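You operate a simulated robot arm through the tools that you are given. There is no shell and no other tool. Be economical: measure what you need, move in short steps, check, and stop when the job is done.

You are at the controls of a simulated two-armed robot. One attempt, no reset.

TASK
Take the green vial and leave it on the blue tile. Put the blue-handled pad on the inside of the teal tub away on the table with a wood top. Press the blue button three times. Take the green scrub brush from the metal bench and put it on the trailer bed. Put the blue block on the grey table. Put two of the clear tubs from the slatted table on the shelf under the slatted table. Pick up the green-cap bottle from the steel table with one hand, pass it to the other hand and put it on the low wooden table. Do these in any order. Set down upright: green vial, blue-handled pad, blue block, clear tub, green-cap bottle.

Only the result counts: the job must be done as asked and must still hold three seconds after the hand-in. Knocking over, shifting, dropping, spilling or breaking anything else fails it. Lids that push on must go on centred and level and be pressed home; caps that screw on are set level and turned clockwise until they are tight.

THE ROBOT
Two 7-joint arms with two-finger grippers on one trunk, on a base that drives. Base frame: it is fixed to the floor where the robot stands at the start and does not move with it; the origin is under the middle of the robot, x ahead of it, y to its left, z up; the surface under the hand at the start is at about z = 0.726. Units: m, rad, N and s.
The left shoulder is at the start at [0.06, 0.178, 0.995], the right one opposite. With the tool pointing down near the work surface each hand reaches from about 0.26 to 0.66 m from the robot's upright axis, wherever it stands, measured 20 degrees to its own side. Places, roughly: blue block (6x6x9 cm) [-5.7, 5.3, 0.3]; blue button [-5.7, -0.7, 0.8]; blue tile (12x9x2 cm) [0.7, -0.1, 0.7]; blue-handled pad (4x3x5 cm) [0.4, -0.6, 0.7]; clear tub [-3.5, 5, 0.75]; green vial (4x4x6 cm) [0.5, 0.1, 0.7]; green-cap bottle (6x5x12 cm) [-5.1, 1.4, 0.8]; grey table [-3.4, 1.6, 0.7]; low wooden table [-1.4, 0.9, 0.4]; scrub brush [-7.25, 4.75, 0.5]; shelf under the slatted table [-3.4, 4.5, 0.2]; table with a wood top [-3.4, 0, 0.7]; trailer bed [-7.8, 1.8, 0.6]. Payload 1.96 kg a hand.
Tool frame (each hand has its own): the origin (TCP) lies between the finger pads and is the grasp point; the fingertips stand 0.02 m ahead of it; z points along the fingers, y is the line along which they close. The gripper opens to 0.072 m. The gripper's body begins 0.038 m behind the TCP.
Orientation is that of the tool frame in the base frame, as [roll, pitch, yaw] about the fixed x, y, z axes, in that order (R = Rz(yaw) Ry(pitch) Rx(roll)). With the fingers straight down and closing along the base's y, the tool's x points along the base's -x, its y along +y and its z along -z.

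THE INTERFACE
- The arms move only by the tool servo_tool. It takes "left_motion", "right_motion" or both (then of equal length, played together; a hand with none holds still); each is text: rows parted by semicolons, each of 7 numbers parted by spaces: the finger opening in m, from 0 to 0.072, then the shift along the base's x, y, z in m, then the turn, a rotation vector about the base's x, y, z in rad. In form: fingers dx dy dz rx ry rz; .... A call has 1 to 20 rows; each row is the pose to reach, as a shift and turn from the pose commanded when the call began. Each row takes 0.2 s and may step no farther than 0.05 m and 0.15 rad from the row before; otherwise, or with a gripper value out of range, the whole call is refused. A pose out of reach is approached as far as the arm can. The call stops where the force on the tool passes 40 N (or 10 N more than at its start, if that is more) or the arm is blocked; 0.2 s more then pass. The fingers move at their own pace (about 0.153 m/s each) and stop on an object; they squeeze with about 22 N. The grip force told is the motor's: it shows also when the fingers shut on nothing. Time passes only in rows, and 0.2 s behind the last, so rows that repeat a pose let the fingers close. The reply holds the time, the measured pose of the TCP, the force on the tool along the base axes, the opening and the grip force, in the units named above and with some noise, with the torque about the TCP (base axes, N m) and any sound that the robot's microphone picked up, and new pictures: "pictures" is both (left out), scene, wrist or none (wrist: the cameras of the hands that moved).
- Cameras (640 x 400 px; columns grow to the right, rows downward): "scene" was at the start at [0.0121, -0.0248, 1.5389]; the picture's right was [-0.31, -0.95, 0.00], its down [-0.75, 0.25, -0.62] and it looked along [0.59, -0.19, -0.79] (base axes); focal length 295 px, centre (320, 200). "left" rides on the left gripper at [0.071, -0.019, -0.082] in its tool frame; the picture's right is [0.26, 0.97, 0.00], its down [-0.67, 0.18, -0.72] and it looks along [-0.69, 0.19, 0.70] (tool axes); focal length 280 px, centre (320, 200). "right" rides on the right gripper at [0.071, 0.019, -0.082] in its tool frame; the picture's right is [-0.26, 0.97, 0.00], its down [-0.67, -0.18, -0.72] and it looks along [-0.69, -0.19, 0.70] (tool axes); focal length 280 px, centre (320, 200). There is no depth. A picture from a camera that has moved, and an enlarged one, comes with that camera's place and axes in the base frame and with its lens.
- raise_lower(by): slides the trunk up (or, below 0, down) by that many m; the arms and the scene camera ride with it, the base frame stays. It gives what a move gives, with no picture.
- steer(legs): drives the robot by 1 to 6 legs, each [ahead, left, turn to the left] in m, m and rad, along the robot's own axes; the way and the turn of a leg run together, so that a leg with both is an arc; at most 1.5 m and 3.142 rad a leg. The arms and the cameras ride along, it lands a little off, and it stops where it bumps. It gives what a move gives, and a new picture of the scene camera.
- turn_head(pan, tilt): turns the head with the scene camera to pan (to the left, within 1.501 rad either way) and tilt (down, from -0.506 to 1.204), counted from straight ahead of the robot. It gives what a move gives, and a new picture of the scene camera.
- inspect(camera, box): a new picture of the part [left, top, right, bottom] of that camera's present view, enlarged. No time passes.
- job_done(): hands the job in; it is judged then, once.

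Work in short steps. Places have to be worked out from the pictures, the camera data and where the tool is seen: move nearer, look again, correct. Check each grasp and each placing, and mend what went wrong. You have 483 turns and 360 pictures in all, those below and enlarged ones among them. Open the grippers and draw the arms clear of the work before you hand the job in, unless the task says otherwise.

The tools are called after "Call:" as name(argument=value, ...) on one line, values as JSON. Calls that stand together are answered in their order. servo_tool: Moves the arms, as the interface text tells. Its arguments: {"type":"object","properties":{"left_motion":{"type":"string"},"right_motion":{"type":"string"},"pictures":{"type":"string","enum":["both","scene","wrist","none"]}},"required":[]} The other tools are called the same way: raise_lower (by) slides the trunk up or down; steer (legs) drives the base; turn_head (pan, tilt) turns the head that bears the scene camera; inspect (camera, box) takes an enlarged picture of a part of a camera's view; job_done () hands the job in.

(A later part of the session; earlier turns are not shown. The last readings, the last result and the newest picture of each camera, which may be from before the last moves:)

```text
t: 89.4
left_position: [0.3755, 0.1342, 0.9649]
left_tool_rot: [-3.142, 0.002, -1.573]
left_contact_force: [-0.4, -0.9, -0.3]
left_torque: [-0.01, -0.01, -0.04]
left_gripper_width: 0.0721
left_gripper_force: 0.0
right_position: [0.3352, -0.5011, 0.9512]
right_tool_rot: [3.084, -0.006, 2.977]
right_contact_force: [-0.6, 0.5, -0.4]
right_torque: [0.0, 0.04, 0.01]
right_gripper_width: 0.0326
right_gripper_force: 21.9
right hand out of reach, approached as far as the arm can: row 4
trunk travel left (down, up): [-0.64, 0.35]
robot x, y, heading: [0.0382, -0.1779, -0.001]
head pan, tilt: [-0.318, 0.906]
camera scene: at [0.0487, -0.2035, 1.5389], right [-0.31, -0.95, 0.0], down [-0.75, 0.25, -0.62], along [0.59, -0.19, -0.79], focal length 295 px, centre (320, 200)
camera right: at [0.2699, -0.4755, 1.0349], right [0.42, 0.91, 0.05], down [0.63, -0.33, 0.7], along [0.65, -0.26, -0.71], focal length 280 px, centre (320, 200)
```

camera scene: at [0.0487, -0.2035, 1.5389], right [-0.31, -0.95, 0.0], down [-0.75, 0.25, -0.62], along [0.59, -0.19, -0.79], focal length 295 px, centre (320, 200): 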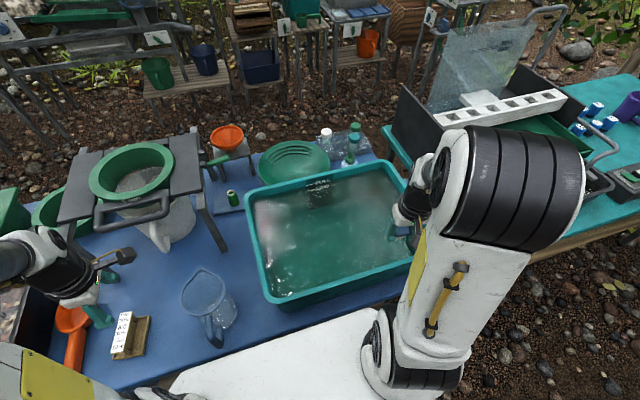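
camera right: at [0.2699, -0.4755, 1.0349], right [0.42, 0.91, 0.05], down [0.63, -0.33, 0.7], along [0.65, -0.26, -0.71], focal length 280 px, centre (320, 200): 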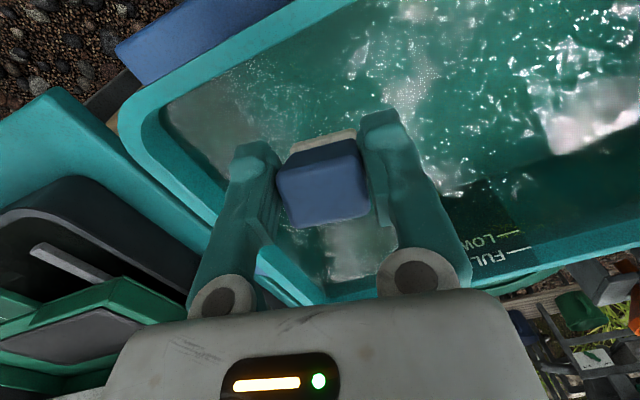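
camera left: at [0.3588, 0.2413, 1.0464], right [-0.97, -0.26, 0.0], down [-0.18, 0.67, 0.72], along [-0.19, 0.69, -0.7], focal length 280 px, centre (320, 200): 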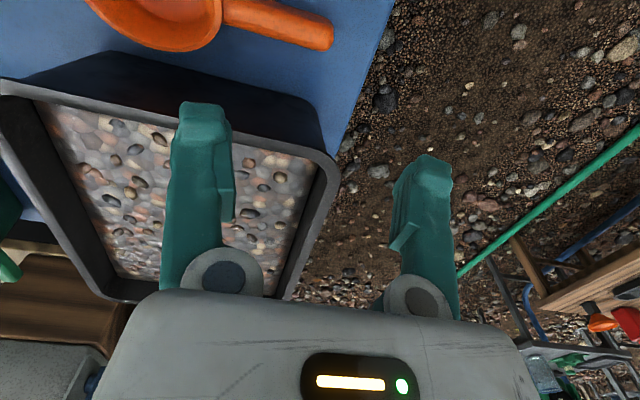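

The pad is out and held. I'll back straight away from the table, then look around for the route.

Call:
steer(legs=[[-0.6, 0, 0]])

Call:
turn_head(pan=1.5, tilt=0.35)

Call:
turn_head(pan=-1.5, tilt=0.35)

```text
t: 92.8
left_position: [-0.2233, 0.1333, 0.9657]
left_tool_rot: [-3.141, 0.0, -1.582]
left_contact_force: [-0.5, 0.4, -0.3]
left_torque: [0.02, -0.01, -0.02]
left_gripper_width: 0.0718
left_gripper_force: 0.1
right_position: [-0.2684, -0.5, 0.9505]
right_tool_rot: [3.084, -0.008, 2.967]
right_contact_force: [-0.5, 0.0, -0.7]
right_torque: [-0.01, -0.01, -0.02]
right_gripper_width: 0.0324
right_gripper_force: 22.0
trunk travel left (down, up): [-0.64, 0.35]
robot x, y, heading: [-0.5661, -0.1754, -0.012]
head pan, tilt: [-0.318, 0.906]
camera scene: at [-0.5527, -0.1999, 1.5389], right [-0.32, -0.95, 0.0], down [-0.74, 0.25, -0.62], along [0.58, -0.2, -0.79], focal length 295 px, centre (320, 200)
```

scene: 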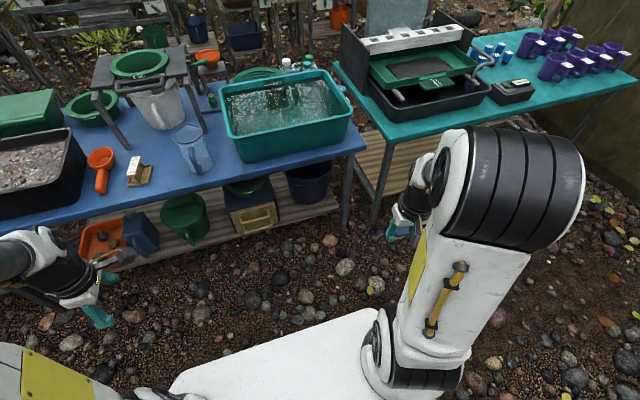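

```text
t: 94.6
left_position: [-0.2217, 0.1339, 0.9651]
left_tool_rot: [3.14, 0.001, -1.581]
left_contact_force: [0.8, -0.1, -0.2]
left_torque: [-0.01, -0.02, 0.01]
left_gripper_width: 0.0719
left_gripper_force: 0.0
right_position: [-0.2675, -0.5002, 0.9501]
right_tool_rot: [3.082, -0.006, 2.97]
right_contact_force: [1.0, -0.7, 0.0]
right_torque: [0.01, 0.03, -0.01]
right_gripper_width: 0.0325
right_gripper_force: 21.8
trunk travel left (down, up): [-0.64, 0.35]
robot x, y, heading: [-0.5637, -0.173, -0.013]
head pan, tilt: [1.499, 0.351]
camera scene: at [-0.6158, -0.0829, 1.5868], right [1.0, -0.08, 0.0], down [-0.03, -0.34, -0.94], along [0.08, 0.94, -0.34], focal length 295 px, centre (320, 200)
```

scene: 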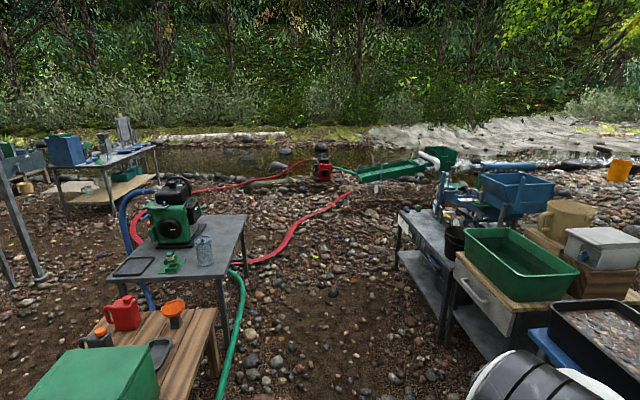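

```text
t: 97.2
left_position: [-0.2217, 0.1339, 0.966]
left_tool_rot: [-3.14, 0.0, -1.581]
left_contact_force: [0.2, -0.7, 0.0]
left_torque: [-0.02, -0.03, -0.02]
left_gripper_width: 0.072
left_gripper_force: 0.1
right_position: [-0.267, -0.5, 0.9502]
right_tool_rot: [3.083, -0.006, 2.968]
right_contact_force: [0.2, 0.1, -0.3]
right_torque: [0.01, -0.01, 0.03]
right_gripper_width: 0.0325
right_gripper_force: 21.9
trunk travel left (down, up): [-0.64, 0.35]
robot x, y, heading: [-0.5669, -0.1792, -0.011]
head pan, tilt: [-1.499, 0.351]
camera scene: at [-0.6177, -0.2686, 1.5868], right [-1.0, -0.06, 0.0], down [-0.02, 0.34, -0.94], along [0.06, -0.94, -0.34], focal length 295 px, centre (320, 200)
```

scene: 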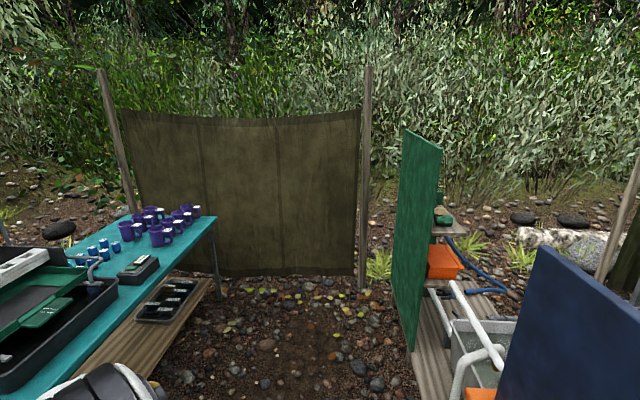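

There is space to turn. I'll turn around in place and look ahead.

Call:
steer(legs=[[0, 0, 3.14]])

Call:
turn_head(pan=0, tilt=0.4)

```text
t: 105.0
left_position: [-0.8969, -0.4931, 0.966]
left_tool_rot: [-3.141, -0.001, 1.586]
left_contact_force: [0.0, -0.1, -0.2]
left_torque: [-0.01, -0.02, 0.0]
left_gripper_width: 0.0722
left_gripper_force: 0.0
right_position: [-0.8696, 0.1429, 0.9519]
right_tool_rot: [3.084, -0.006, -0.146]
right_contact_force: [-0.5, 0.1, 0.4]
right_torque: [0.02, 0.01, -0.01]
right_gripper_width: 0.0325
right_gripper_force: 22.1
trunk travel left (down, up): [-0.64, 0.35]
robot x, y, heading: [-0.5668, -0.1745, -3.127]
head pan, tilt: [-1.499, 0.351]
camera scene: at [-0.5118, -0.0826, 1.5868], right [1.0, 0.09, 0.0], down [0.03, -0.34, -0.94], along [-0.08, 0.94, -0.34], focal length 295 px, centre (320, 200)
```

scene: 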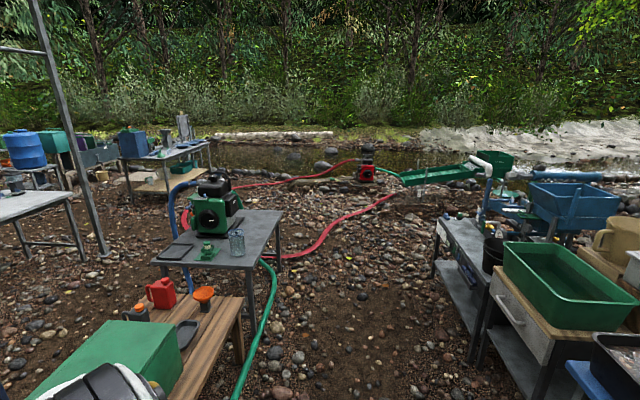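

```text
t: 106.6
left_position: [-0.8971, -0.4927, 0.9664]
left_tool_rot: [-3.141, -0.001, 1.584]
left_contact_force: [-0.6, 0.6, 0.5]
left_torque: [0.01, -0.02, 0.01]
left_gripper_width: 0.0721
left_gripper_force: 0.0
right_position: [-0.8689, 0.1427, 0.9517]
right_tool_rot: [3.084, -0.007, -0.146]
right_contact_force: [0.3, 1.4, -0.9]
right_torque: [0.01, 0.01, -0.01]
right_gripper_width: 0.0326
right_gripper_force: 22.1
trunk travel left (down, up): [-0.64, 0.35]
robot x, y, heading: [-0.5628, -0.1765, -3.121]
head pan, tilt: [0.0, 0.4]
camera scene: at [-0.5964, -0.1767, 1.5823], right [-0.01, 1.0, 0.0], down [0.39, 0.01, -0.92], along [-0.92, -0.01, -0.39], focal length 295 px, centre (320, 200)
```

scene: 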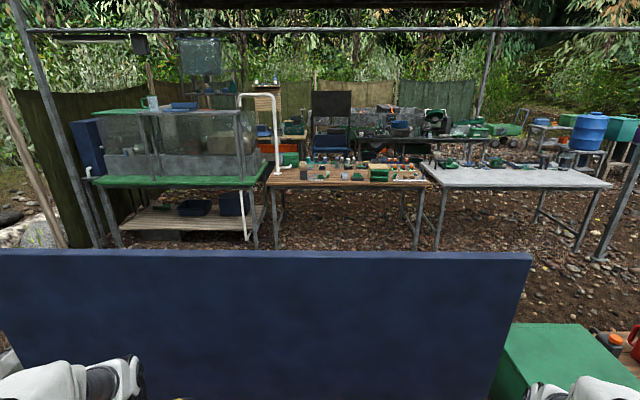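

A blue panel blocks straight ahead. I'll raise the trunk for a better view over it and scan.

Call:
raise_lower(by=0.34)

Call:
turn_head(pan=-0.6, tilt=0.5)

Call:
turn_head(pan=0.5, tilt=0.5)

```text
t: 109.9
left_position: [-0.8981, -0.4927, 1.3053]
left_tool_rot: [3.14, -0.001, 1.585]
left_contact_force: [-0.5, 0.1, -0.7]
left_torque: [-0.03, -0.02, -0.02]
left_gripper_width: 0.0721
left_gripper_force: 0.1
right_position: [-0.8692, 0.1421, 1.2909]
right_tool_rot: [3.085, -0.007, -0.146]
right_contact_force: [-0.3, -0.6, 0.3]
right_torque: [0.01, -0.02, 0.02]
right_gripper_width: 0.0326
right_gripper_force: 22.1
trunk travel left (down, up): [-0.98, 0.01]
robot x, y, heading: [-0.5641, -0.1731, -3.132]
head pan, tilt: [0.0, 0.4]
```

```text
t: 110.9
left_position: [-0.8978, -0.4927, 1.3055]
left_tool_rot: [3.142, 0.0, 1.585]
left_contact_force: [-0.1, 0.3, -0.5]
left_torque: [-0.01, 0.02, 0.0]
left_gripper_width: 0.0721
left_gripper_force: 0.2
right_position: [-0.8695, 0.1425, 1.2912]
right_tool_rot: [3.083, -0.005, -0.147]
right_contact_force: [0.2, 0.6, -0.5]
right_torque: [-0.01, -0.01, 0.0]
right_gripper_width: 0.0326
right_gripper_force: 21.9
trunk travel left (down, up): [-0.98, 0.01]
robot x, y, heading: [-0.5661, -0.1725, -3.125]
head pan, tilt: [-0.6, 0.499]
camera scene: at [-0.5796, -0.1253, 1.9132], right [0.55, 0.83, 0.0], down [0.4, -0.26, -0.88], along [-0.73, 0.48, -0.48], focal length 295 px, centre (320, 200)
```

scene: 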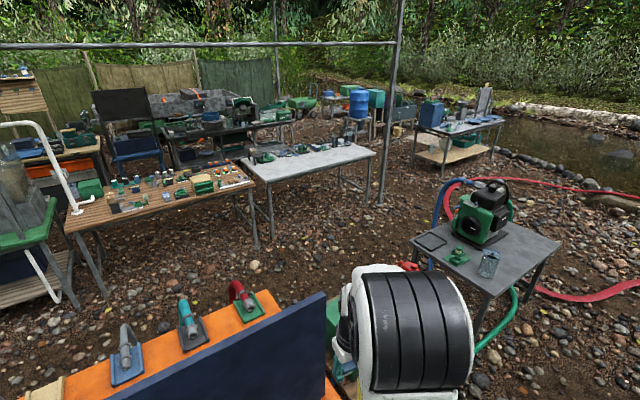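

```text
t: 112.2
left_position: [-0.8985, -0.4928, 1.306]
left_tool_rot: [3.141, 0.0, 1.583]
left_contact_force: [-0.1, -0.8, 0.9]
left_torque: [-0.02, 0.05, 0.01]
left_gripper_width: 0.0721
left_gripper_force: 0.0
right_position: [-0.8678, 0.1426, 1.2909]
right_tool_rot: [3.084, -0.007, -0.148]
right_contact_force: [-0.3, -0.3, 0.4]
right_torque: [0.01, -0.01, -0.01]
right_gripper_width: 0.0324
right_gripper_force: 21.8
trunk travel left (down, up): [-0.98, 0.01]
robot x, y, heading: [-0.5625, -0.1758, -3.131]
head pan, tilt: [0.499, 0.499]
camera scene: at [-0.5831, -0.22, 1.9131], right [-0.49, 0.87, 0.0], down [0.42, 0.24, -0.88], along [-0.76, -0.43, -0.48], focal length 295 px, centre (320, 200)
```

scene: 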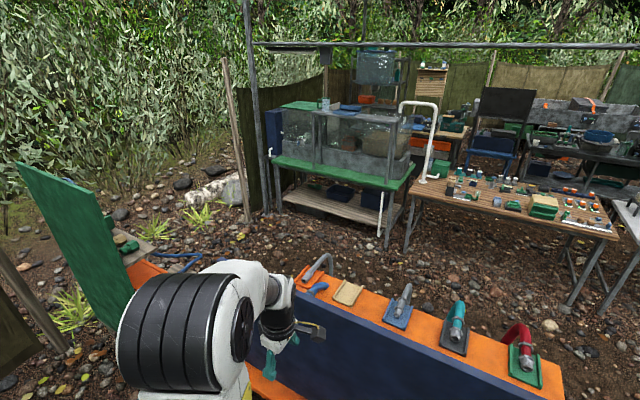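

I need the ground to the north, with the hoses and pump table; I'll look that way.

Call:
turn_head(pan=-1.4, tilt=0.55)

```text
t: 114.1
left_position: [-0.8978, -0.4923, 1.3067]
left_tool_rot: [3.141, 0.0, 1.584]
left_contact_force: [-0.1, 0.2, 0.7]
left_torque: [-0.01, 0.0, 0.0]
left_gripper_width: 0.072
left_gripper_force: 0.0
right_position: [-0.8689, 0.1424, 1.2909]
right_tool_rot: [3.083, -0.006, -0.148]
right_contact_force: [-0.5, 0.4, -0.7]
right_torque: [-0.01, -0.01, -0.01]
right_gripper_width: 0.0329
right_gripper_force: 22.2
trunk travel left (down, up): [-0.98, 0.01]
robot x, y, heading: [-0.5622, -0.1757, -3.128]
head pan, tilt: [-1.4, 0.55]
camera scene: at [-0.5204, -0.0871, 1.9086], right [0.98, 0.19, 0.0], down [0.1, -0.51, -0.85], along [-0.16, 0.84, -0.52], focal length 295 px, centre (320, 200)
```

scene: 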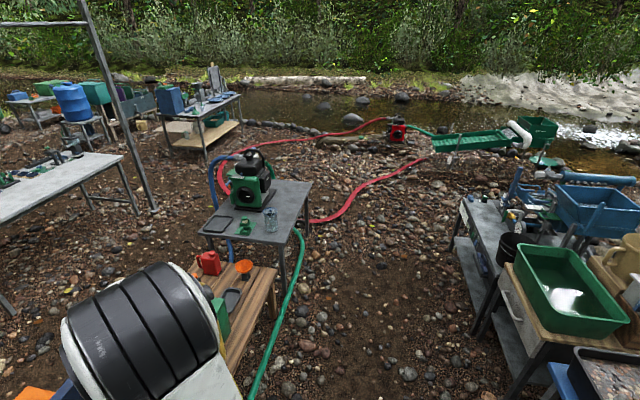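

Red hoses cross the northern route. I'll check the southern side as well.

Call:
turn_head(pan=1.3, tilt=0.55)

```text
t: 116.5
left_position: [-0.8981, -0.493, 1.3059]
left_tool_rot: [-3.14, -0.001, 1.584]
left_contact_force: [0.4, 0.4, -0.4]
left_torque: [0.02, -0.01, 0.01]
left_gripper_width: 0.0719
left_gripper_force: 0.1
right_position: [-0.8691, 0.1426, 1.2919]
right_tool_rot: [3.083, -0.007, -0.147]
right_contact_force: [-0.1, -0.3, 0.8]
right_torque: [0.02, -0.01, 0.04]
right_gripper_width: 0.0325
right_gripper_force: 21.8
trunk travel left (down, up): [-0.98, 0.01]
robot x, y, heading: [-0.5675, -0.1764, -3.125]
head pan, tilt: [1.3, 0.55]
camera scene: at [-0.5265, -0.2622, 1.9086], right [-0.97, 0.25, 0.0], down [0.13, 0.51, -0.85], along [-0.22, -0.82, -0.52], focal length 295 px, centre (320, 200)
```

scene: 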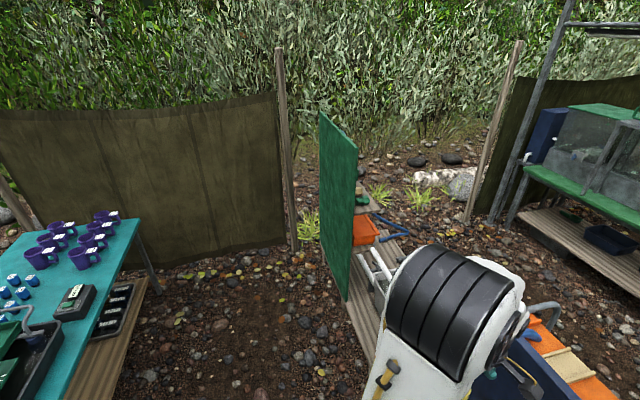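

South is closed off, so I'll take the northern route: turn north and drive up the corridor.

Call:
turn_head(pan=0, tilt=0.55)

Call:
steer(legs=[[0, 0, -1.58], [1.2, 0, 0]])

```text
t: 118.0
left_position: [-0.8983, -0.493, 1.3059]
left_tool_rot: [-3.141, 0.001, 1.585]
left_contact_force: [0.5, 0.0, 0.1]
left_torque: [0.01, 0.03, 0.03]
left_gripper_width: 0.0717
left_gripper_force: 0.1
right_position: [-0.8694, 0.1422, 1.291]
right_tool_rot: [3.085, -0.008, -0.147]
right_contact_force: [0.1, 0.0, 1.2]
right_torque: [0.0, -0.02, 0.01]
right_gripper_width: 0.0324
right_gripper_force: 21.4
trunk travel left (down, up): [-0.98, 0.01]
robot x, y, heading: [-0.564, -0.175, -3.128]
head pan, tilt: [0.0, 0.55]
camera scene: at [-0.5936, -0.1768, 1.9086], right [-0.02, 1.0, 0.0], down [0.52, 0.01, -0.85], along [-0.85, -0.01, -0.52], focal length 295 px, centre (320, 200)
```

scene: 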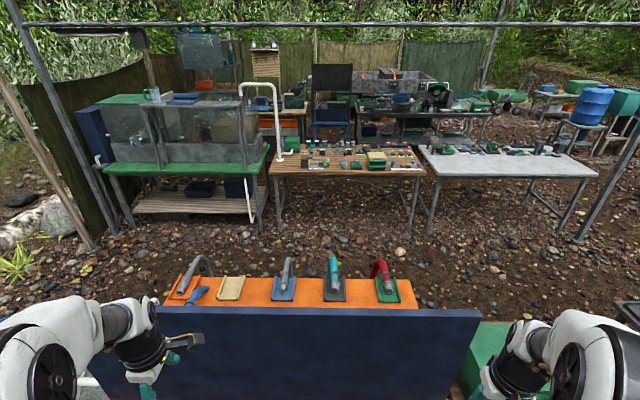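

```text
t: 127.9
left_position: [-0.918, 1.3659, 1.3054]
left_tool_rot: [-3.141, -0.002, 0.03]
left_contact_force: [-0.5, -0.1, -0.4]
left_torque: [-0.01, -0.01, 0.06]
left_gripper_width: 0.0719
left_gripper_force: 0.0
right_position: [-0.2833, 1.347, 1.2908]
right_tool_rot: [3.084, -0.008, -1.705]
right_contact_force: [-0.1, 0.3, 0.4]
right_torque: [0.01, -0.04, -0.02]
right_gripper_width: 0.0326
right_gripper_force: 21.8
trunk travel left (down, up): [-0.98, 0.01]
robot x, y, heading: [-0.5961, 1.0373, 1.602]
head pan, tilt: [0.0, 0.55]
camera scene: at [-0.5954, 1.0652, 1.9086], right [1.0, 0.03, 0.0], down [0.02, -0.52, -0.85], along [-0.03, 0.85, -0.52], focal length 295 px, centre (320, 200)
```

scene: 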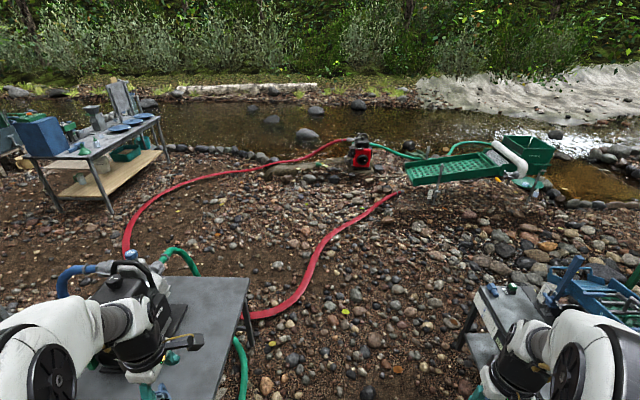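

I'll drive north to just before the red hose, then face west.

Call:
steer(legs=[[1.5, -0.1, 0], [0.2, 0, 0], [0, 0, 1.55]])

```text
refused: leg 1 is longer than a leg can be; nothing moved
```

Call:
steer(legs=[[1.4, -0.05, 0], [0.3, 0, 0], [0, 0, 1.55]])

```text
t: 140.4
left_position: [-0.9202, 2.4221, 1.3068]
left_tool_rot: [-3.142, 0.0, 1.58]
left_contact_force: [0.1, 0.0, -0.8]
left_torque: [0.02, -0.01, 0.03]
left_gripper_width: 0.0719
left_gripper_force: 0.1
right_position: [-0.887, 3.0585, 1.2912]
right_tool_rot: [3.084, -0.007, -0.152]
right_contact_force: [0.5, 0.3, -0.7]
right_torque: [-0.01, 0.01, -0.05]
right_gripper_width: 0.0325
right_gripper_force: 22.5
trunk travel left (down, up): [-0.98, 0.01]
robot x, y, heading: [-0.5832, 2.7414, -3.131]
head pan, tilt: [0.0, 0.55]
camera scene: at [-0.6139, 2.7375, 1.9086], right [-0.01, 1.0, 0.0], down [0.52, 0.01, -0.85], along [-0.85, -0.01, -0.52], focal length 295 px, centre (320, 200)
```

scene: 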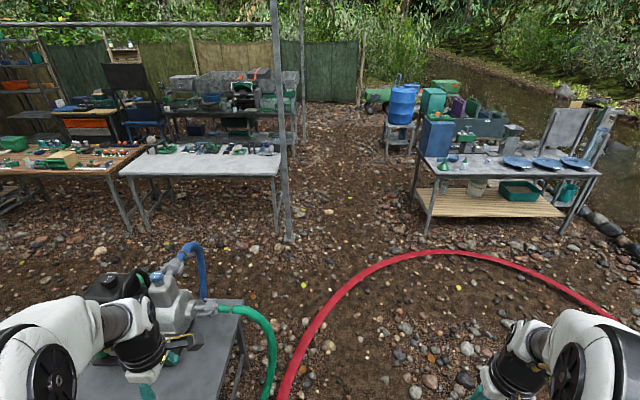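

Clear view west. I'll drive ahead a short way over the hose and see whether it blocks.

Call:
steer(legs=[[0.6, 0, 0]])

```text
t: 143.8
left_position: [-1.5201, 2.4138, 1.3058]
left_tool_rot: [3.142, -0.001, 1.584]
left_contact_force: [0.0, -0.1, -1.1]
left_torque: [0.01, 0.03, -0.03]
left_gripper_width: 0.072
left_gripper_force: 0.0
right_position: [-1.4908, 3.0483, 1.2914]
right_tool_rot: [3.083, -0.006, -0.149]
right_contact_force: [0.8, 0.1, -1.0]
right_torque: [0.02, 0.01, 0.0]
right_gripper_width: 0.0326
right_gripper_force: 22.1
trunk travel left (down, up): [-0.98, 0.01]
robot x, y, heading: [-1.1852, 2.7328, -3.128]
head pan, tilt: [0.0, 0.55]
camera scene: at [-1.2149, 2.7297, 1.9086], right [-0.01, 1.0, 0.0], down [0.52, 0.01, -0.85], along [-0.85, -0.01, -0.52], focal length 295 px, centre (320, 200)
```

scene: 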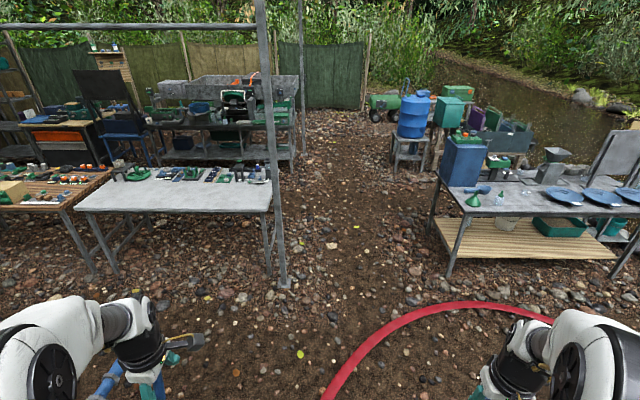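

The hose doesn't block. I'll drive west to x about -2.25, then strafe left to face the wood-top table.

Call:
steer(legs=[[1.05, 0, 0], [0, 1.3, 0], [0, 1.2, 0]])

```text
t: 161.0
left_position: [-2.5373, -0.1039, 1.3055]
left_tool_rot: [3.141, -0.001, 1.581]
left_contact_force: [-0.2, 0.1, -0.1]
left_torque: [0.0, -0.01, -0.01]
left_gripper_width: 0.0722
left_gripper_force: 0.1
right_position: [-2.5069, 0.5323, 1.292]
right_tool_rot: [3.084, -0.008, -0.151]
right_contact_force: [0.2, 0.2, -0.5]
right_torque: [0.02, -0.01, 0.0]
right_gripper_width: 0.0326
right_gripper_force: 21.4
trunk travel left (down, up): [-0.98, 0.01]
robot x, y, heading: [-2.2015, 0.2128, -3.127]
head pan, tilt: [0.0, 0.55]
camera scene: at [-2.2317, 0.2123, 1.9086], right [-0.01, 1.0, 0.0], down [0.52, 0.01, -0.85], along [-0.85, -0.01, -0.52], focal length 295 px, centre (320, 200)
```

scene: 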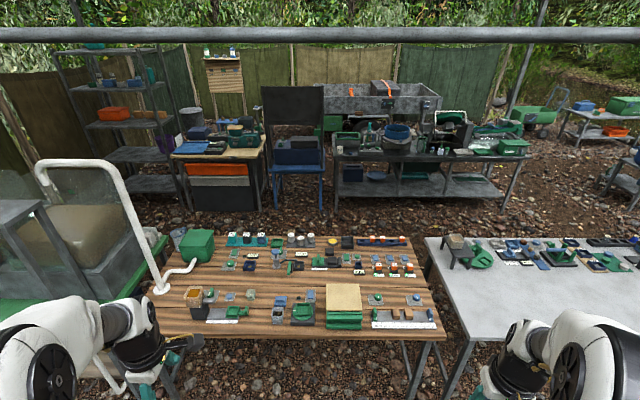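

Let me zoom on the wood-top table to find a free spot.

Call:
inspect(camera="scene", box=[150, 220, 450, 345])

```text
2.13 times, centred on (300, 282) of scene
camera zoom: at [-2.2317, 0.2123, 1.9086], right [-0.01, 1.0, 0.0], down [0.52, 0.01, -0.85], along [-0.85, -0.01, -0.52], focal length 629 px, centre (363, 24)
```

zoom: 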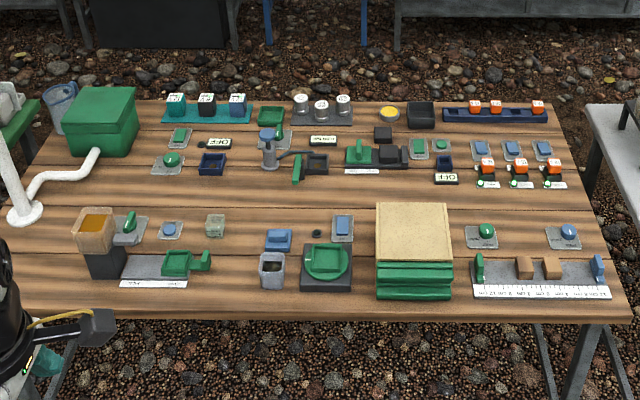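

A free spot is at about (-3.305, 0.596), right of the box. I'll drive in close and then lower the trunk.

Call:
steer(legs=[[0.3, -0.14, 0], [0.33, 0, -0.014]])

Call:
raise_lower(by=-0.3)

Call:
turn_head(pan=-0.4, tilt=0.9)

```text
t: 164.9
left_position: [-3.1747, 0.037, 1.3064]
left_tool_rot: [-3.14, 0.001, 1.566]
left_contact_force: [-0.4, 0.0, 0.5]
left_torque: [0.04, 0.03, -0.02]
left_gripper_width: 0.0719
left_gripper_force: 0.1
right_position: [-3.1336, 0.6715, 1.2927]
right_tool_rot: [3.083, -0.005, -0.168]
right_contact_force: [0.4, 0.1, -1.1]
right_torque: [0.0, 0.02, 0.0]
right_gripper_width: 0.0327
right_gripper_force: 22.2
trunk travel left (down, up): [-0.98, 0.01]
robot x, y, heading: [-2.8354, 0.347, 3.139]
head pan, tilt: [0.0, 0.55]
camera scene: at [-2.8622, 0.3471, 1.9086], right [0.0, 1.0, 0.0], down [0.52, 0.0, -0.85], along [-0.85, 0.0, -0.52], focal length 295 px, centre (320, 200)
```

scene: 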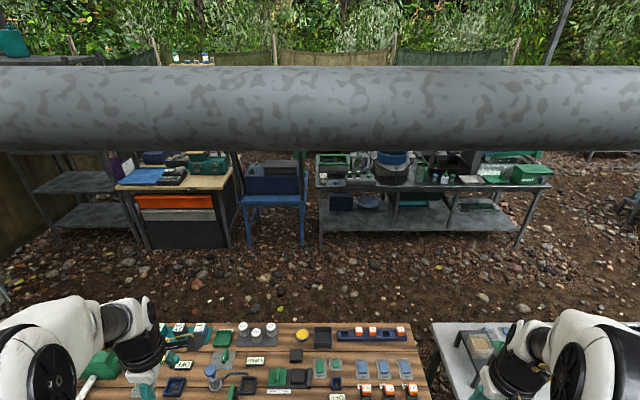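

```text
t: 167.9
left_position: [-3.1763, 0.0369, 1.0057]
left_tool_rot: [3.14, 0.0, 1.565]
left_contact_force: [-0.2, 0.3, 0.5]
left_torque: [0.05, -0.04, 0.03]
left_gripper_width: 0.0723
left_gripper_force: 0.0
right_position: [-3.1361, 0.6714, 0.9911]
right_tool_rot: [3.086, -0.005, -0.167]
right_contact_force: [0.9, -0.1, 0.4]
right_torque: [-0.03, 0.0, 0.0]
right_gripper_width: 0.0325
right_gripper_force: 21.9
trunk travel left (down, up): [-0.68, 0.31]
robot x, y, heading: [-2.8367, 0.3524, 3.135]
head pan, tilt: [0.0, 0.55]
```

```text
t: 168.8
left_position: [-3.1763, 0.0381, 1.0062]
left_tool_rot: [3.141, 0.0, 1.566]
left_contact_force: [0.9, -0.2, 0.8]
left_torque: [0.04, -0.01, 0.02]
left_gripper_width: 0.072
left_gripper_force: 0.0
right_position: [-3.1365, 0.6729, 0.9913]
right_tool_rot: [3.083, -0.007, -0.168]
right_contact_force: [0.0, -0.4, -0.7]
right_torque: [0.0, 0.02, -0.04]
right_gripper_width: 0.0322
right_gripper_force: 21.6
trunk travel left (down, up): [-0.68, 0.31]
robot x, y, heading: [-2.8385, 0.347, 3.137]
head pan, tilt: [-0.4, 0.901]
camera scene: at [-2.8458, 0.3764, 1.5793], right [0.39, 0.92, 0.0], down [0.72, -0.31, -0.62], along [-0.57, 0.24, -0.78], focal length 295 px, centre (320, 200)
```

scene: 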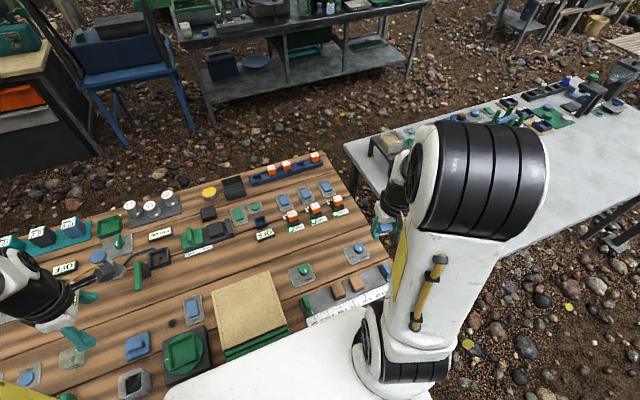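

The clear patch is around (-3.305, 0.612). I'll move the right hand above it and restore the grasp-time lean so the pad is level.

Call:
servo_tool(right_motion="0 -0.03 -0.01 -0.02 0 -0.08 0; 0 -0.06 -0.02 -0.045 0 -0.16 0.005; 0 -0.1 -0.035 -0.065 0 -0.24 0.01; 0 -0.135 -0.05 -0.085 0 -0.32 0.01; 0 -0.1685 -0.061 -0.105 0 -0.38 0.01; 0 -0.1685 -0.061 -0.121 0 -0.38 0.01; 0 -0.1685 -0.061 -0.121 0 -0.38 0.01")

```text
t: 170.4
left_position: [-3.176, 0.0373, 1.0048]
left_tool_rot: [-3.142, -0.001, 1.566]
left_contact_force: [-0.3, -0.2, 0.6]
left_torque: [0.0, 0.05, 0.02]
left_gripper_width: 0.0719
left_gripper_force: 0.0
right_position: [-3.2526, 0.6299, 0.9174]
right_tool_rot: [3.131, -0.285, -0.166]
right_contact_force: [0.2, -0.4, 0.0]
right_torque: [-0.01, -0.02, 0.0]
right_gripper_width: 0.0325
right_gripper_force: 21.9
right hand out of reach, approached as far as the arm can: row 4, 5, 6, 7
trunk travel left (down, up): [-0.68, 0.31]
robot x, y, heading: [-2.8373, 0.348, 3.134]
head pan, tilt: [-0.4, 0.901]
camera scene: at [-2.8451, 0.3765, 1.5793], right [0.39, 0.92, 0.0], down [0.72, -0.31, -0.62], along [-0.57, 0.24, -0.78], focal length 295 px, centre (320, 200)
camera right: at [-3.2101, 0.604, 1.0151], right [-0.41, -0.91, -0.06], down [-0.8, 0.33, 0.5], along [-0.43, 0.25, -0.87], focal length 280 px, centre (320, 200)
```

scene: 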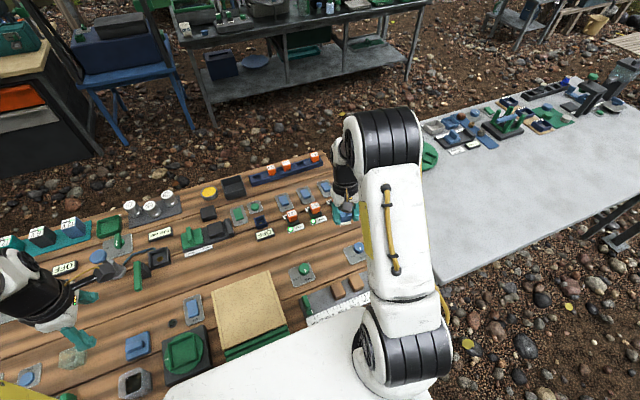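
right: 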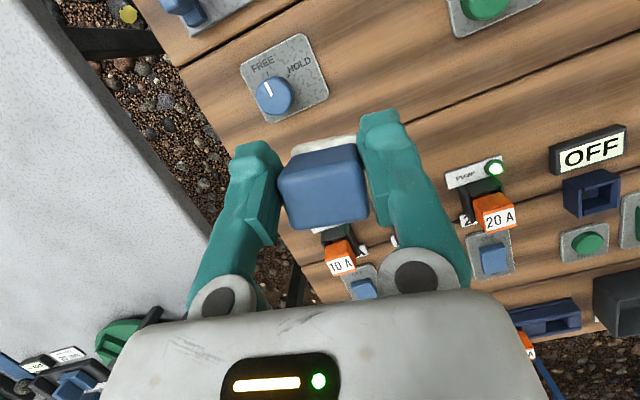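

Reach is short at this height. I'll drive 0.07 m closer and continue.

Call:
steer(legs=[[0.07, 0, 0]])

```text
t: 171.4
left_position: [-3.2473, 0.0362, 1.0045]
left_tool_rot: [3.139, 0.001, 1.567]
left_contact_force: [-0.5, 0.2, 0.7]
left_torque: [0.03, -0.01, 0.0]
left_gripper_width: 0.0722
left_gripper_force: 0.1
right_position: [-3.3245, 0.6296, 0.9147]
right_tool_rot: [3.133, -0.284, -0.164]
right_contact_force: [-1.0, -1.1, 0.1]
right_torque: [-0.02, -0.04, 0.0]
right_gripper_width: 0.0326
right_gripper_force: 21.9
trunk travel left (down, up): [-0.68, 0.31]
robot x, y, heading: [-2.9087, 0.3491, 3.139]
head pan, tilt: [-0.4, 0.901]
camera scene: at [-2.918, 0.3767, 1.5793], right [0.39, 0.92, 0.0], down [0.72, -0.31, -0.62], along [-0.57, 0.24, -0.78], focal length 295 px, centre (320, 200)
```

scene: 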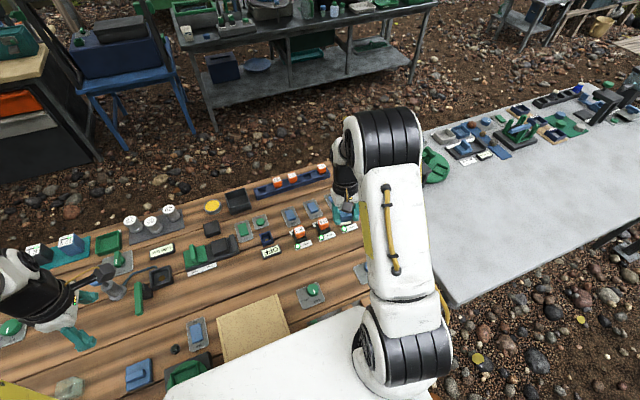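

Move over the target, complete the lean, and lower to 0.85.

Call:
servo_tool(right_motion="0 0.015 -0.02 -0.03 -0.008 -0.047 0; 0 0.03 -0.04 -0.065 -0.016 -0.095 0; 0 0.03 -0.04 -0.09 -0.016 -0.095 0; 0 0.03 -0.04 -0.09 -0.016 -0.095 0", pictures="wrist")

```text
t: 172.4
left_position: [-3.2465, 0.0367, 1.0047]
left_tool_rot: [-3.141, 0.002, 1.568]
left_contact_force: [-0.1, -0.4, 0.2]
left_torque: [0.03, 0.02, -0.02]
left_gripper_width: 0.0723
left_gripper_force: 0.0
right_position: [-3.2938, 0.5897, 0.825]
right_tool_rot: [3.131, -0.379, -0.165]
right_contact_force: [0.3, -0.4, -0.5]
right_torque: [0.04, 0.0, 0.0]
right_gripper_width: 0.0324
right_gripper_force: 21.7
trunk travel left (down, up): [-0.68, 0.31]
robot x, y, heading: [-2.9075, 0.3472, 3.143]
head pan, tilt: [-0.4, 0.901]
camera right: at [-3.2602, 0.5665, 0.9287], right [-0.4, -0.91, -0.09], down [-0.85, 0.33, 0.41], along [-0.35, 0.24, -0.91], focal length 280 px, centre (320, 200)
```

right: 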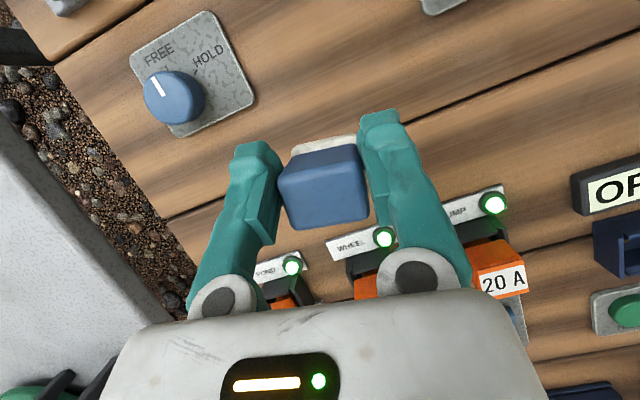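

Good clearance all around. Lower to near contact.

Call:
servo_tool(right_motion="0 0.003 0 -0.03 0 0 0; 0 0.003 0 -0.048 0 0 0; 0 0.003 0 -0.053 0 0 0; 0 0.003 0 -0.056 0 0 0; 0 0.003 0 -0.056 0 0 0", pictures="none")

```text
t: 173.6
left_position: [-3.2465, 0.0379, 1.0056]
left_tool_rot: [3.141, 0.0, 1.569]
left_contact_force: [-0.3, 0.3, 0.8]
left_torque: [-0.02, 0.0, -0.04]
left_gripper_width: 0.0718
left_gripper_force: 0.1
right_position: [-3.2906, 0.591, 0.7698]
right_tool_rot: [3.13, -0.379, -0.162]
right_contact_force: [-0.4, 0.3, 0.1]
right_torque: [0.02, 0.01, -0.01]
right_gripper_width: 0.0326
right_gripper_force: 21.4
trunk travel left (down, up): [-0.68, 0.31]
robot x, y, heading: [-2.9087, 0.3498, 3.139]
head pan, tilt: [-0.4, 0.901]
```

Call:
servo_tool(right_motion="0 0 0 -0.003 0 0 0; 0 0 0 -0.006 0 0 0; 0 0 0 -0.009 0 0 0; 0 0 0 -0.012 0 0 0; 0 0 0 -0.012 0 0 0", pictures="wrist")

```text
t: 174.8
left_position: [-3.2456, 0.037, 1.0063]
left_tool_rot: [-3.141, -0.002, 1.567]
left_contact_force: [-0.3, 0.2, -0.2]
left_torque: [-0.01, 0.03, 0.02]
left_gripper_width: 0.0721
left_gripper_force: 0.1
right_position: [-3.29, 0.5902, 0.7588]
right_tool_rot: [3.131, -0.377, -0.166]
right_contact_force: [-1.1, 0.2, 16.2]
right_torque: [0.04, -0.04, 0.03]
right_gripper_width: 0.0324
right_gripper_force: 21.9
trunk travel left (down, up): [-0.68, 0.31]
robot x, y, heading: [-2.9069, 0.3493, 3.14]
head pan, tilt: [-0.4, 0.901]
camera right: at [-3.2571, 0.5651, 0.8617], right [-0.4, -0.91, -0.09], down [-0.85, 0.33, 0.42], along [-0.35, 0.24, -0.91], focal length 280 px, centre (320, 200)
```

right: 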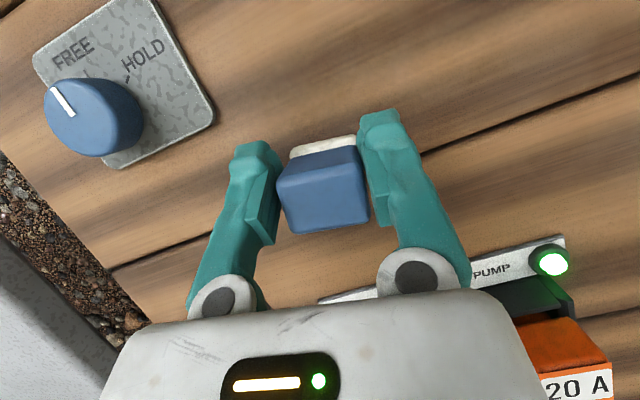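

Contact at 16 N with little torque, so it sits level. I'll ease up, release and rise.

Call:
servo_tool(right_motion="0 0 0 0.002 0 0 0; 0.04 0 0 0.002 0 0 0; 0.055 0 0 0.002 0 0 0; 0.055 0 0 0.002 0 0 0; 0.055 -0.01 0 0.03 0 0 0; 0.055 -0.02 0 0.07 0 0 0; 0.055 -0.02 0 0.11 0 0.03 0; 0.055 0.02 0.01 0.15 0 0.12 0; 0.055 0.05 0.02 0.18 0 0.22 0; 0.055 0.08 0.03 0.2 0 0.32 0; 0.055 0.1 0.04 0.2 0 0.38 0")

Call:
inspect(camera="right", box=[200, 0, 520, 200])

```text
refused: row 8 steps farther than a row can; nothing moved
```

```text
2.00 times, centred on (360, 100) of right
camera zoom: at [-3.2571, 0.5651, 0.8617], right [-0.4, -0.91, -0.09], down [-0.85, 0.33, 0.42], along [-0.35, 0.24, -0.91], focal length 561 px, centre (240, 400)
```

zoom: 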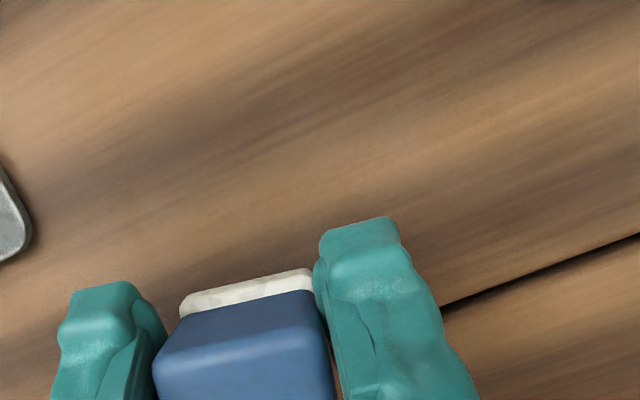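

Resend with smaller steps.

Call:
servo_tool(right_motion="0 0 0 0.002 0 0 0; 0.04 0 0 0.002 0 0 0; 0.055 0 0 0.002 0 0 0; 0.055 0 0 0.002 0 0 0; 0.055 -0.01 0 0.03 0 0 0; 0.055 -0.02 0 0.07 0 0 0; 0.055 -0.02 0 0.11 0 0.03 0; 0.055 0.01 0.01 0.14 0 0.12 0; 0.055 0.04 0.02 0.165 0 0.22 0; 0.055 0.07 0.03 0.185 0 0.32 0; 0.055 0.09 0.04 0.2 0 0.38 0")

```text
t: 177.2
left_position: [-3.2457, 0.0373, 1.0062]
left_tool_rot: [-3.142, 0.0, 1.567]
left_contact_force: [-0.6, 0.4, -0.3]
left_torque: [-0.03, 0.0, 0.03]
left_gripper_width: 0.072
left_gripper_force: 0.0
right_position: [-3.1998, 0.6303, 0.9588]
right_tool_rot: [3.071, -0.002, -0.151]
right_contact_force: [-0.4, -0.1, 0.0]
right_torque: [-0.02, -0.01, 0.01]
right_gripper_width: 0.055
right_gripper_force: 0.1
trunk travel left (down, up): [-0.68, 0.31]
robot x, y, heading: [-2.9106, 0.3494, 3.141]
head pan, tilt: [-0.4, 0.901]
camera scene: at [-2.9152, 0.3766, 1.5793], right [0.39, 0.92, 0.0], down [0.72, -0.31, -0.62], along [-0.57, 0.24, -0.78], focal length 295 px, centre (320, 200)
camera right: at [-3.1307, 0.6059, 1.0426], right [-0.4, -0.91, 0.07], down [-0.63, 0.33, 0.7], along [-0.66, 0.24, -0.71], focal length 280 px, centre (320, 200)
```

scene: 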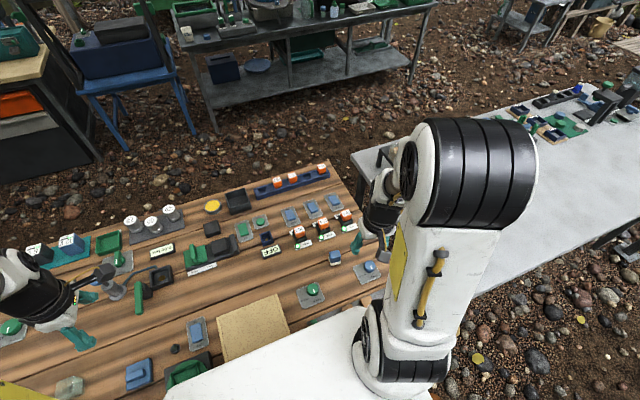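
right: 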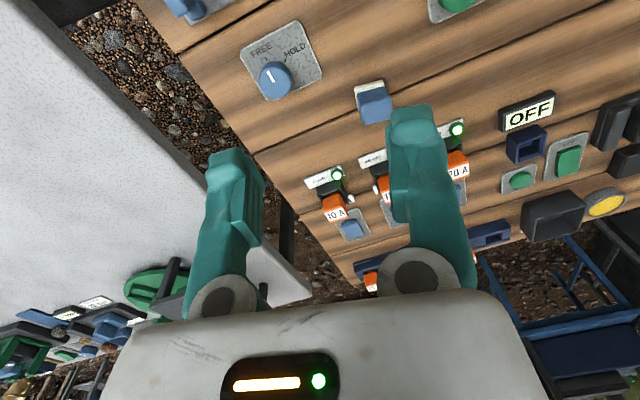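

The pad stands on the wood-top table. Next I'll back out and go around the grey table's north end towards the western area.

Call:
steer(legs=[[-0.62, 0, 0], [0, -1.3, 0], [0, -1.3, 0]])

Call:
turn_head(pan=0, tilt=0.4)

```text
t: 193.1
left_position: [-2.6227, 2.6506, 1.0056]
left_tool_rot: [-3.14, -0.001, 1.569]
left_contact_force: [-0.4, 0.1, 0.0]
left_torque: [0.04, -0.03, -0.01]
left_gripper_width: 0.0721
left_gripper_force: 0.1
right_position: [-2.5779, 3.2445, 0.9579]
right_tool_rot: [3.068, -0.005, -0.148]
right_contact_force: [-0.4, -0.4, -0.4]
right_torque: [0.01, 0.02, -0.01]
right_gripper_width: 0.0552
right_gripper_force: 0.0
trunk travel left (down, up): [-0.68, 0.31]
robot x, y, heading: [-2.286, 2.9642, 3.145]
head pan, tilt: [-0.4, 0.901]
camera scene: at [-2.2926, 2.991, 1.5793], right [0.39, 0.92, 0.0], down [0.72, -0.31, -0.62], along [-0.57, 0.24, -0.78], focal length 295 px, centre (320, 200)
```

scene: 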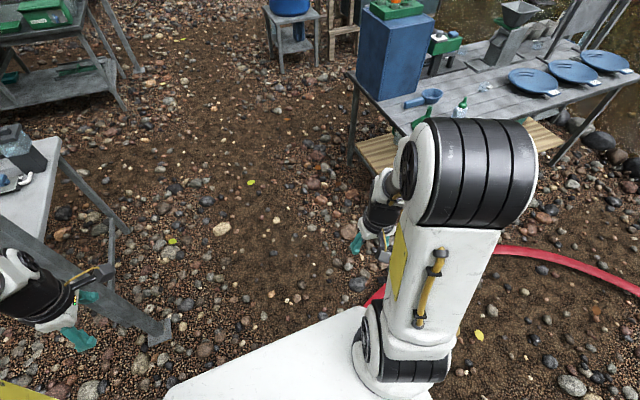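

```text
t: 194.0
left_position: [-2.6217, 2.65, 1.0055]
left_tool_rot: [3.141, -0.001, 1.57]
left_contact_force: [0.5, 0.0, -0.3]
left_torque: [-0.05, 0.03, 0.0]
left_gripper_width: 0.072
left_gripper_force: 0.0
right_position: [-2.5776, 3.2431, 0.9587]
right_tool_rot: [3.069, -0.004, -0.15]
right_contact_force: [-0.4, -0.2, 1.3]
right_torque: [-0.01, -0.02, 0.02]
right_gripper_width: 0.0551
right_gripper_force: 0.0
trunk travel left (down, up): [-0.68, 0.31]
robot x, y, heading: [-2.2856, 2.9589, 3.143]
head pan, tilt: [0.0, 0.4]
camera scene: at [-2.3157, 2.9615, 1.6222], right [0.0, 1.0, 0.0], down [0.39, 0.0, -0.92], along [-0.92, 0.0, -0.39], focal length 295 px, centre (320, 200)
```

scene: 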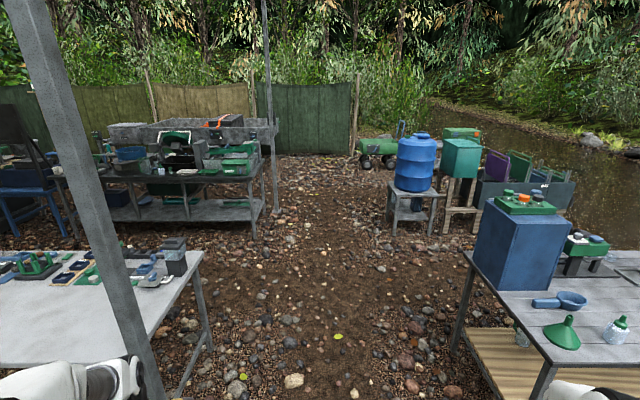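

The passage is clear at y about 3. I'll drive west 1.95 m and look south-west.

Call:
steer(legs=[[1.0, 0, 0], [0.95, 0, 0]])

Call:
turn_head(pan=0.9, tilt=0.45)

```text
t: 203.8
left_position: [-4.5739, 2.6522, 1.0055]
left_tool_rot: [3.141, -0.001, 1.566]
left_contact_force: [0.2, 0.1, -0.6]
left_torque: [0.01, -0.01, -0.05]
left_gripper_width: 0.0718
left_gripper_force: 0.1
right_position: [-4.527, 3.246, 0.9578]
right_tool_rot: [3.069, -0.004, -0.153]
right_contact_force: [0.1, -0.2, -0.7]
right_torque: [0.01, 0.01, 0.0]
right_gripper_width: 0.0551
right_gripper_force: 0.0
trunk travel left (down, up): [-0.68, 0.31]
robot x, y, heading: [-4.2339, 2.9654, 3.134]
head pan, tilt: [0.0, 0.4]
camera scene: at [-4.2662, 2.9622, 1.6223], right [0.0, 1.0, 0.0], down [0.39, 0.0, -0.92], along [-0.92, 0.0, -0.39], focal length 295 px, centre (320, 200)
```

scene: 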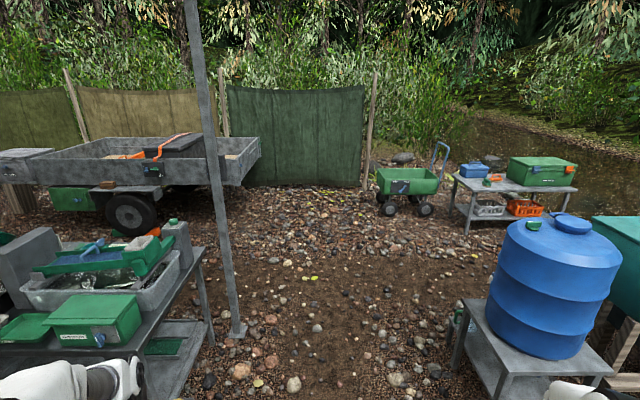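

```text
t: 204.9
left_position: [-4.5731, 2.6529, 1.0056]
left_tool_rot: [3.14, 0.0, 1.568]
left_contact_force: [-0.8, 0.3, 1.0]
left_torque: [-0.04, 0.02, 0.01]
left_gripper_width: 0.072
left_gripper_force: 0.2
right_position: [-4.527, 3.2439, 0.9582]
right_tool_rot: [3.071, -0.004, -0.152]
right_contact_force: [-1.0, 0.7, 0.1]
right_torque: [-0.02, 0.02, -0.04]
right_gripper_width: 0.0548
right_gripper_force: 0.1
trunk travel left (down, up): [-0.68, 0.31]
robot x, y, heading: [-4.235, 2.9665, 3.143]
head pan, tilt: [0.901, 0.45]
camera scene: at [-4.2308, 2.8901, 1.6176], right [-0.78, 0.62, 0.0], down [0.27, 0.34, -0.9], along [-0.56, -0.7, -0.44], focal length 295 px, centre (320, 200)
```

scene: 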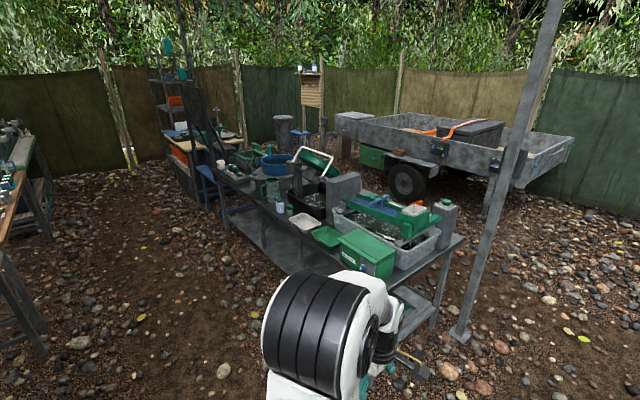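

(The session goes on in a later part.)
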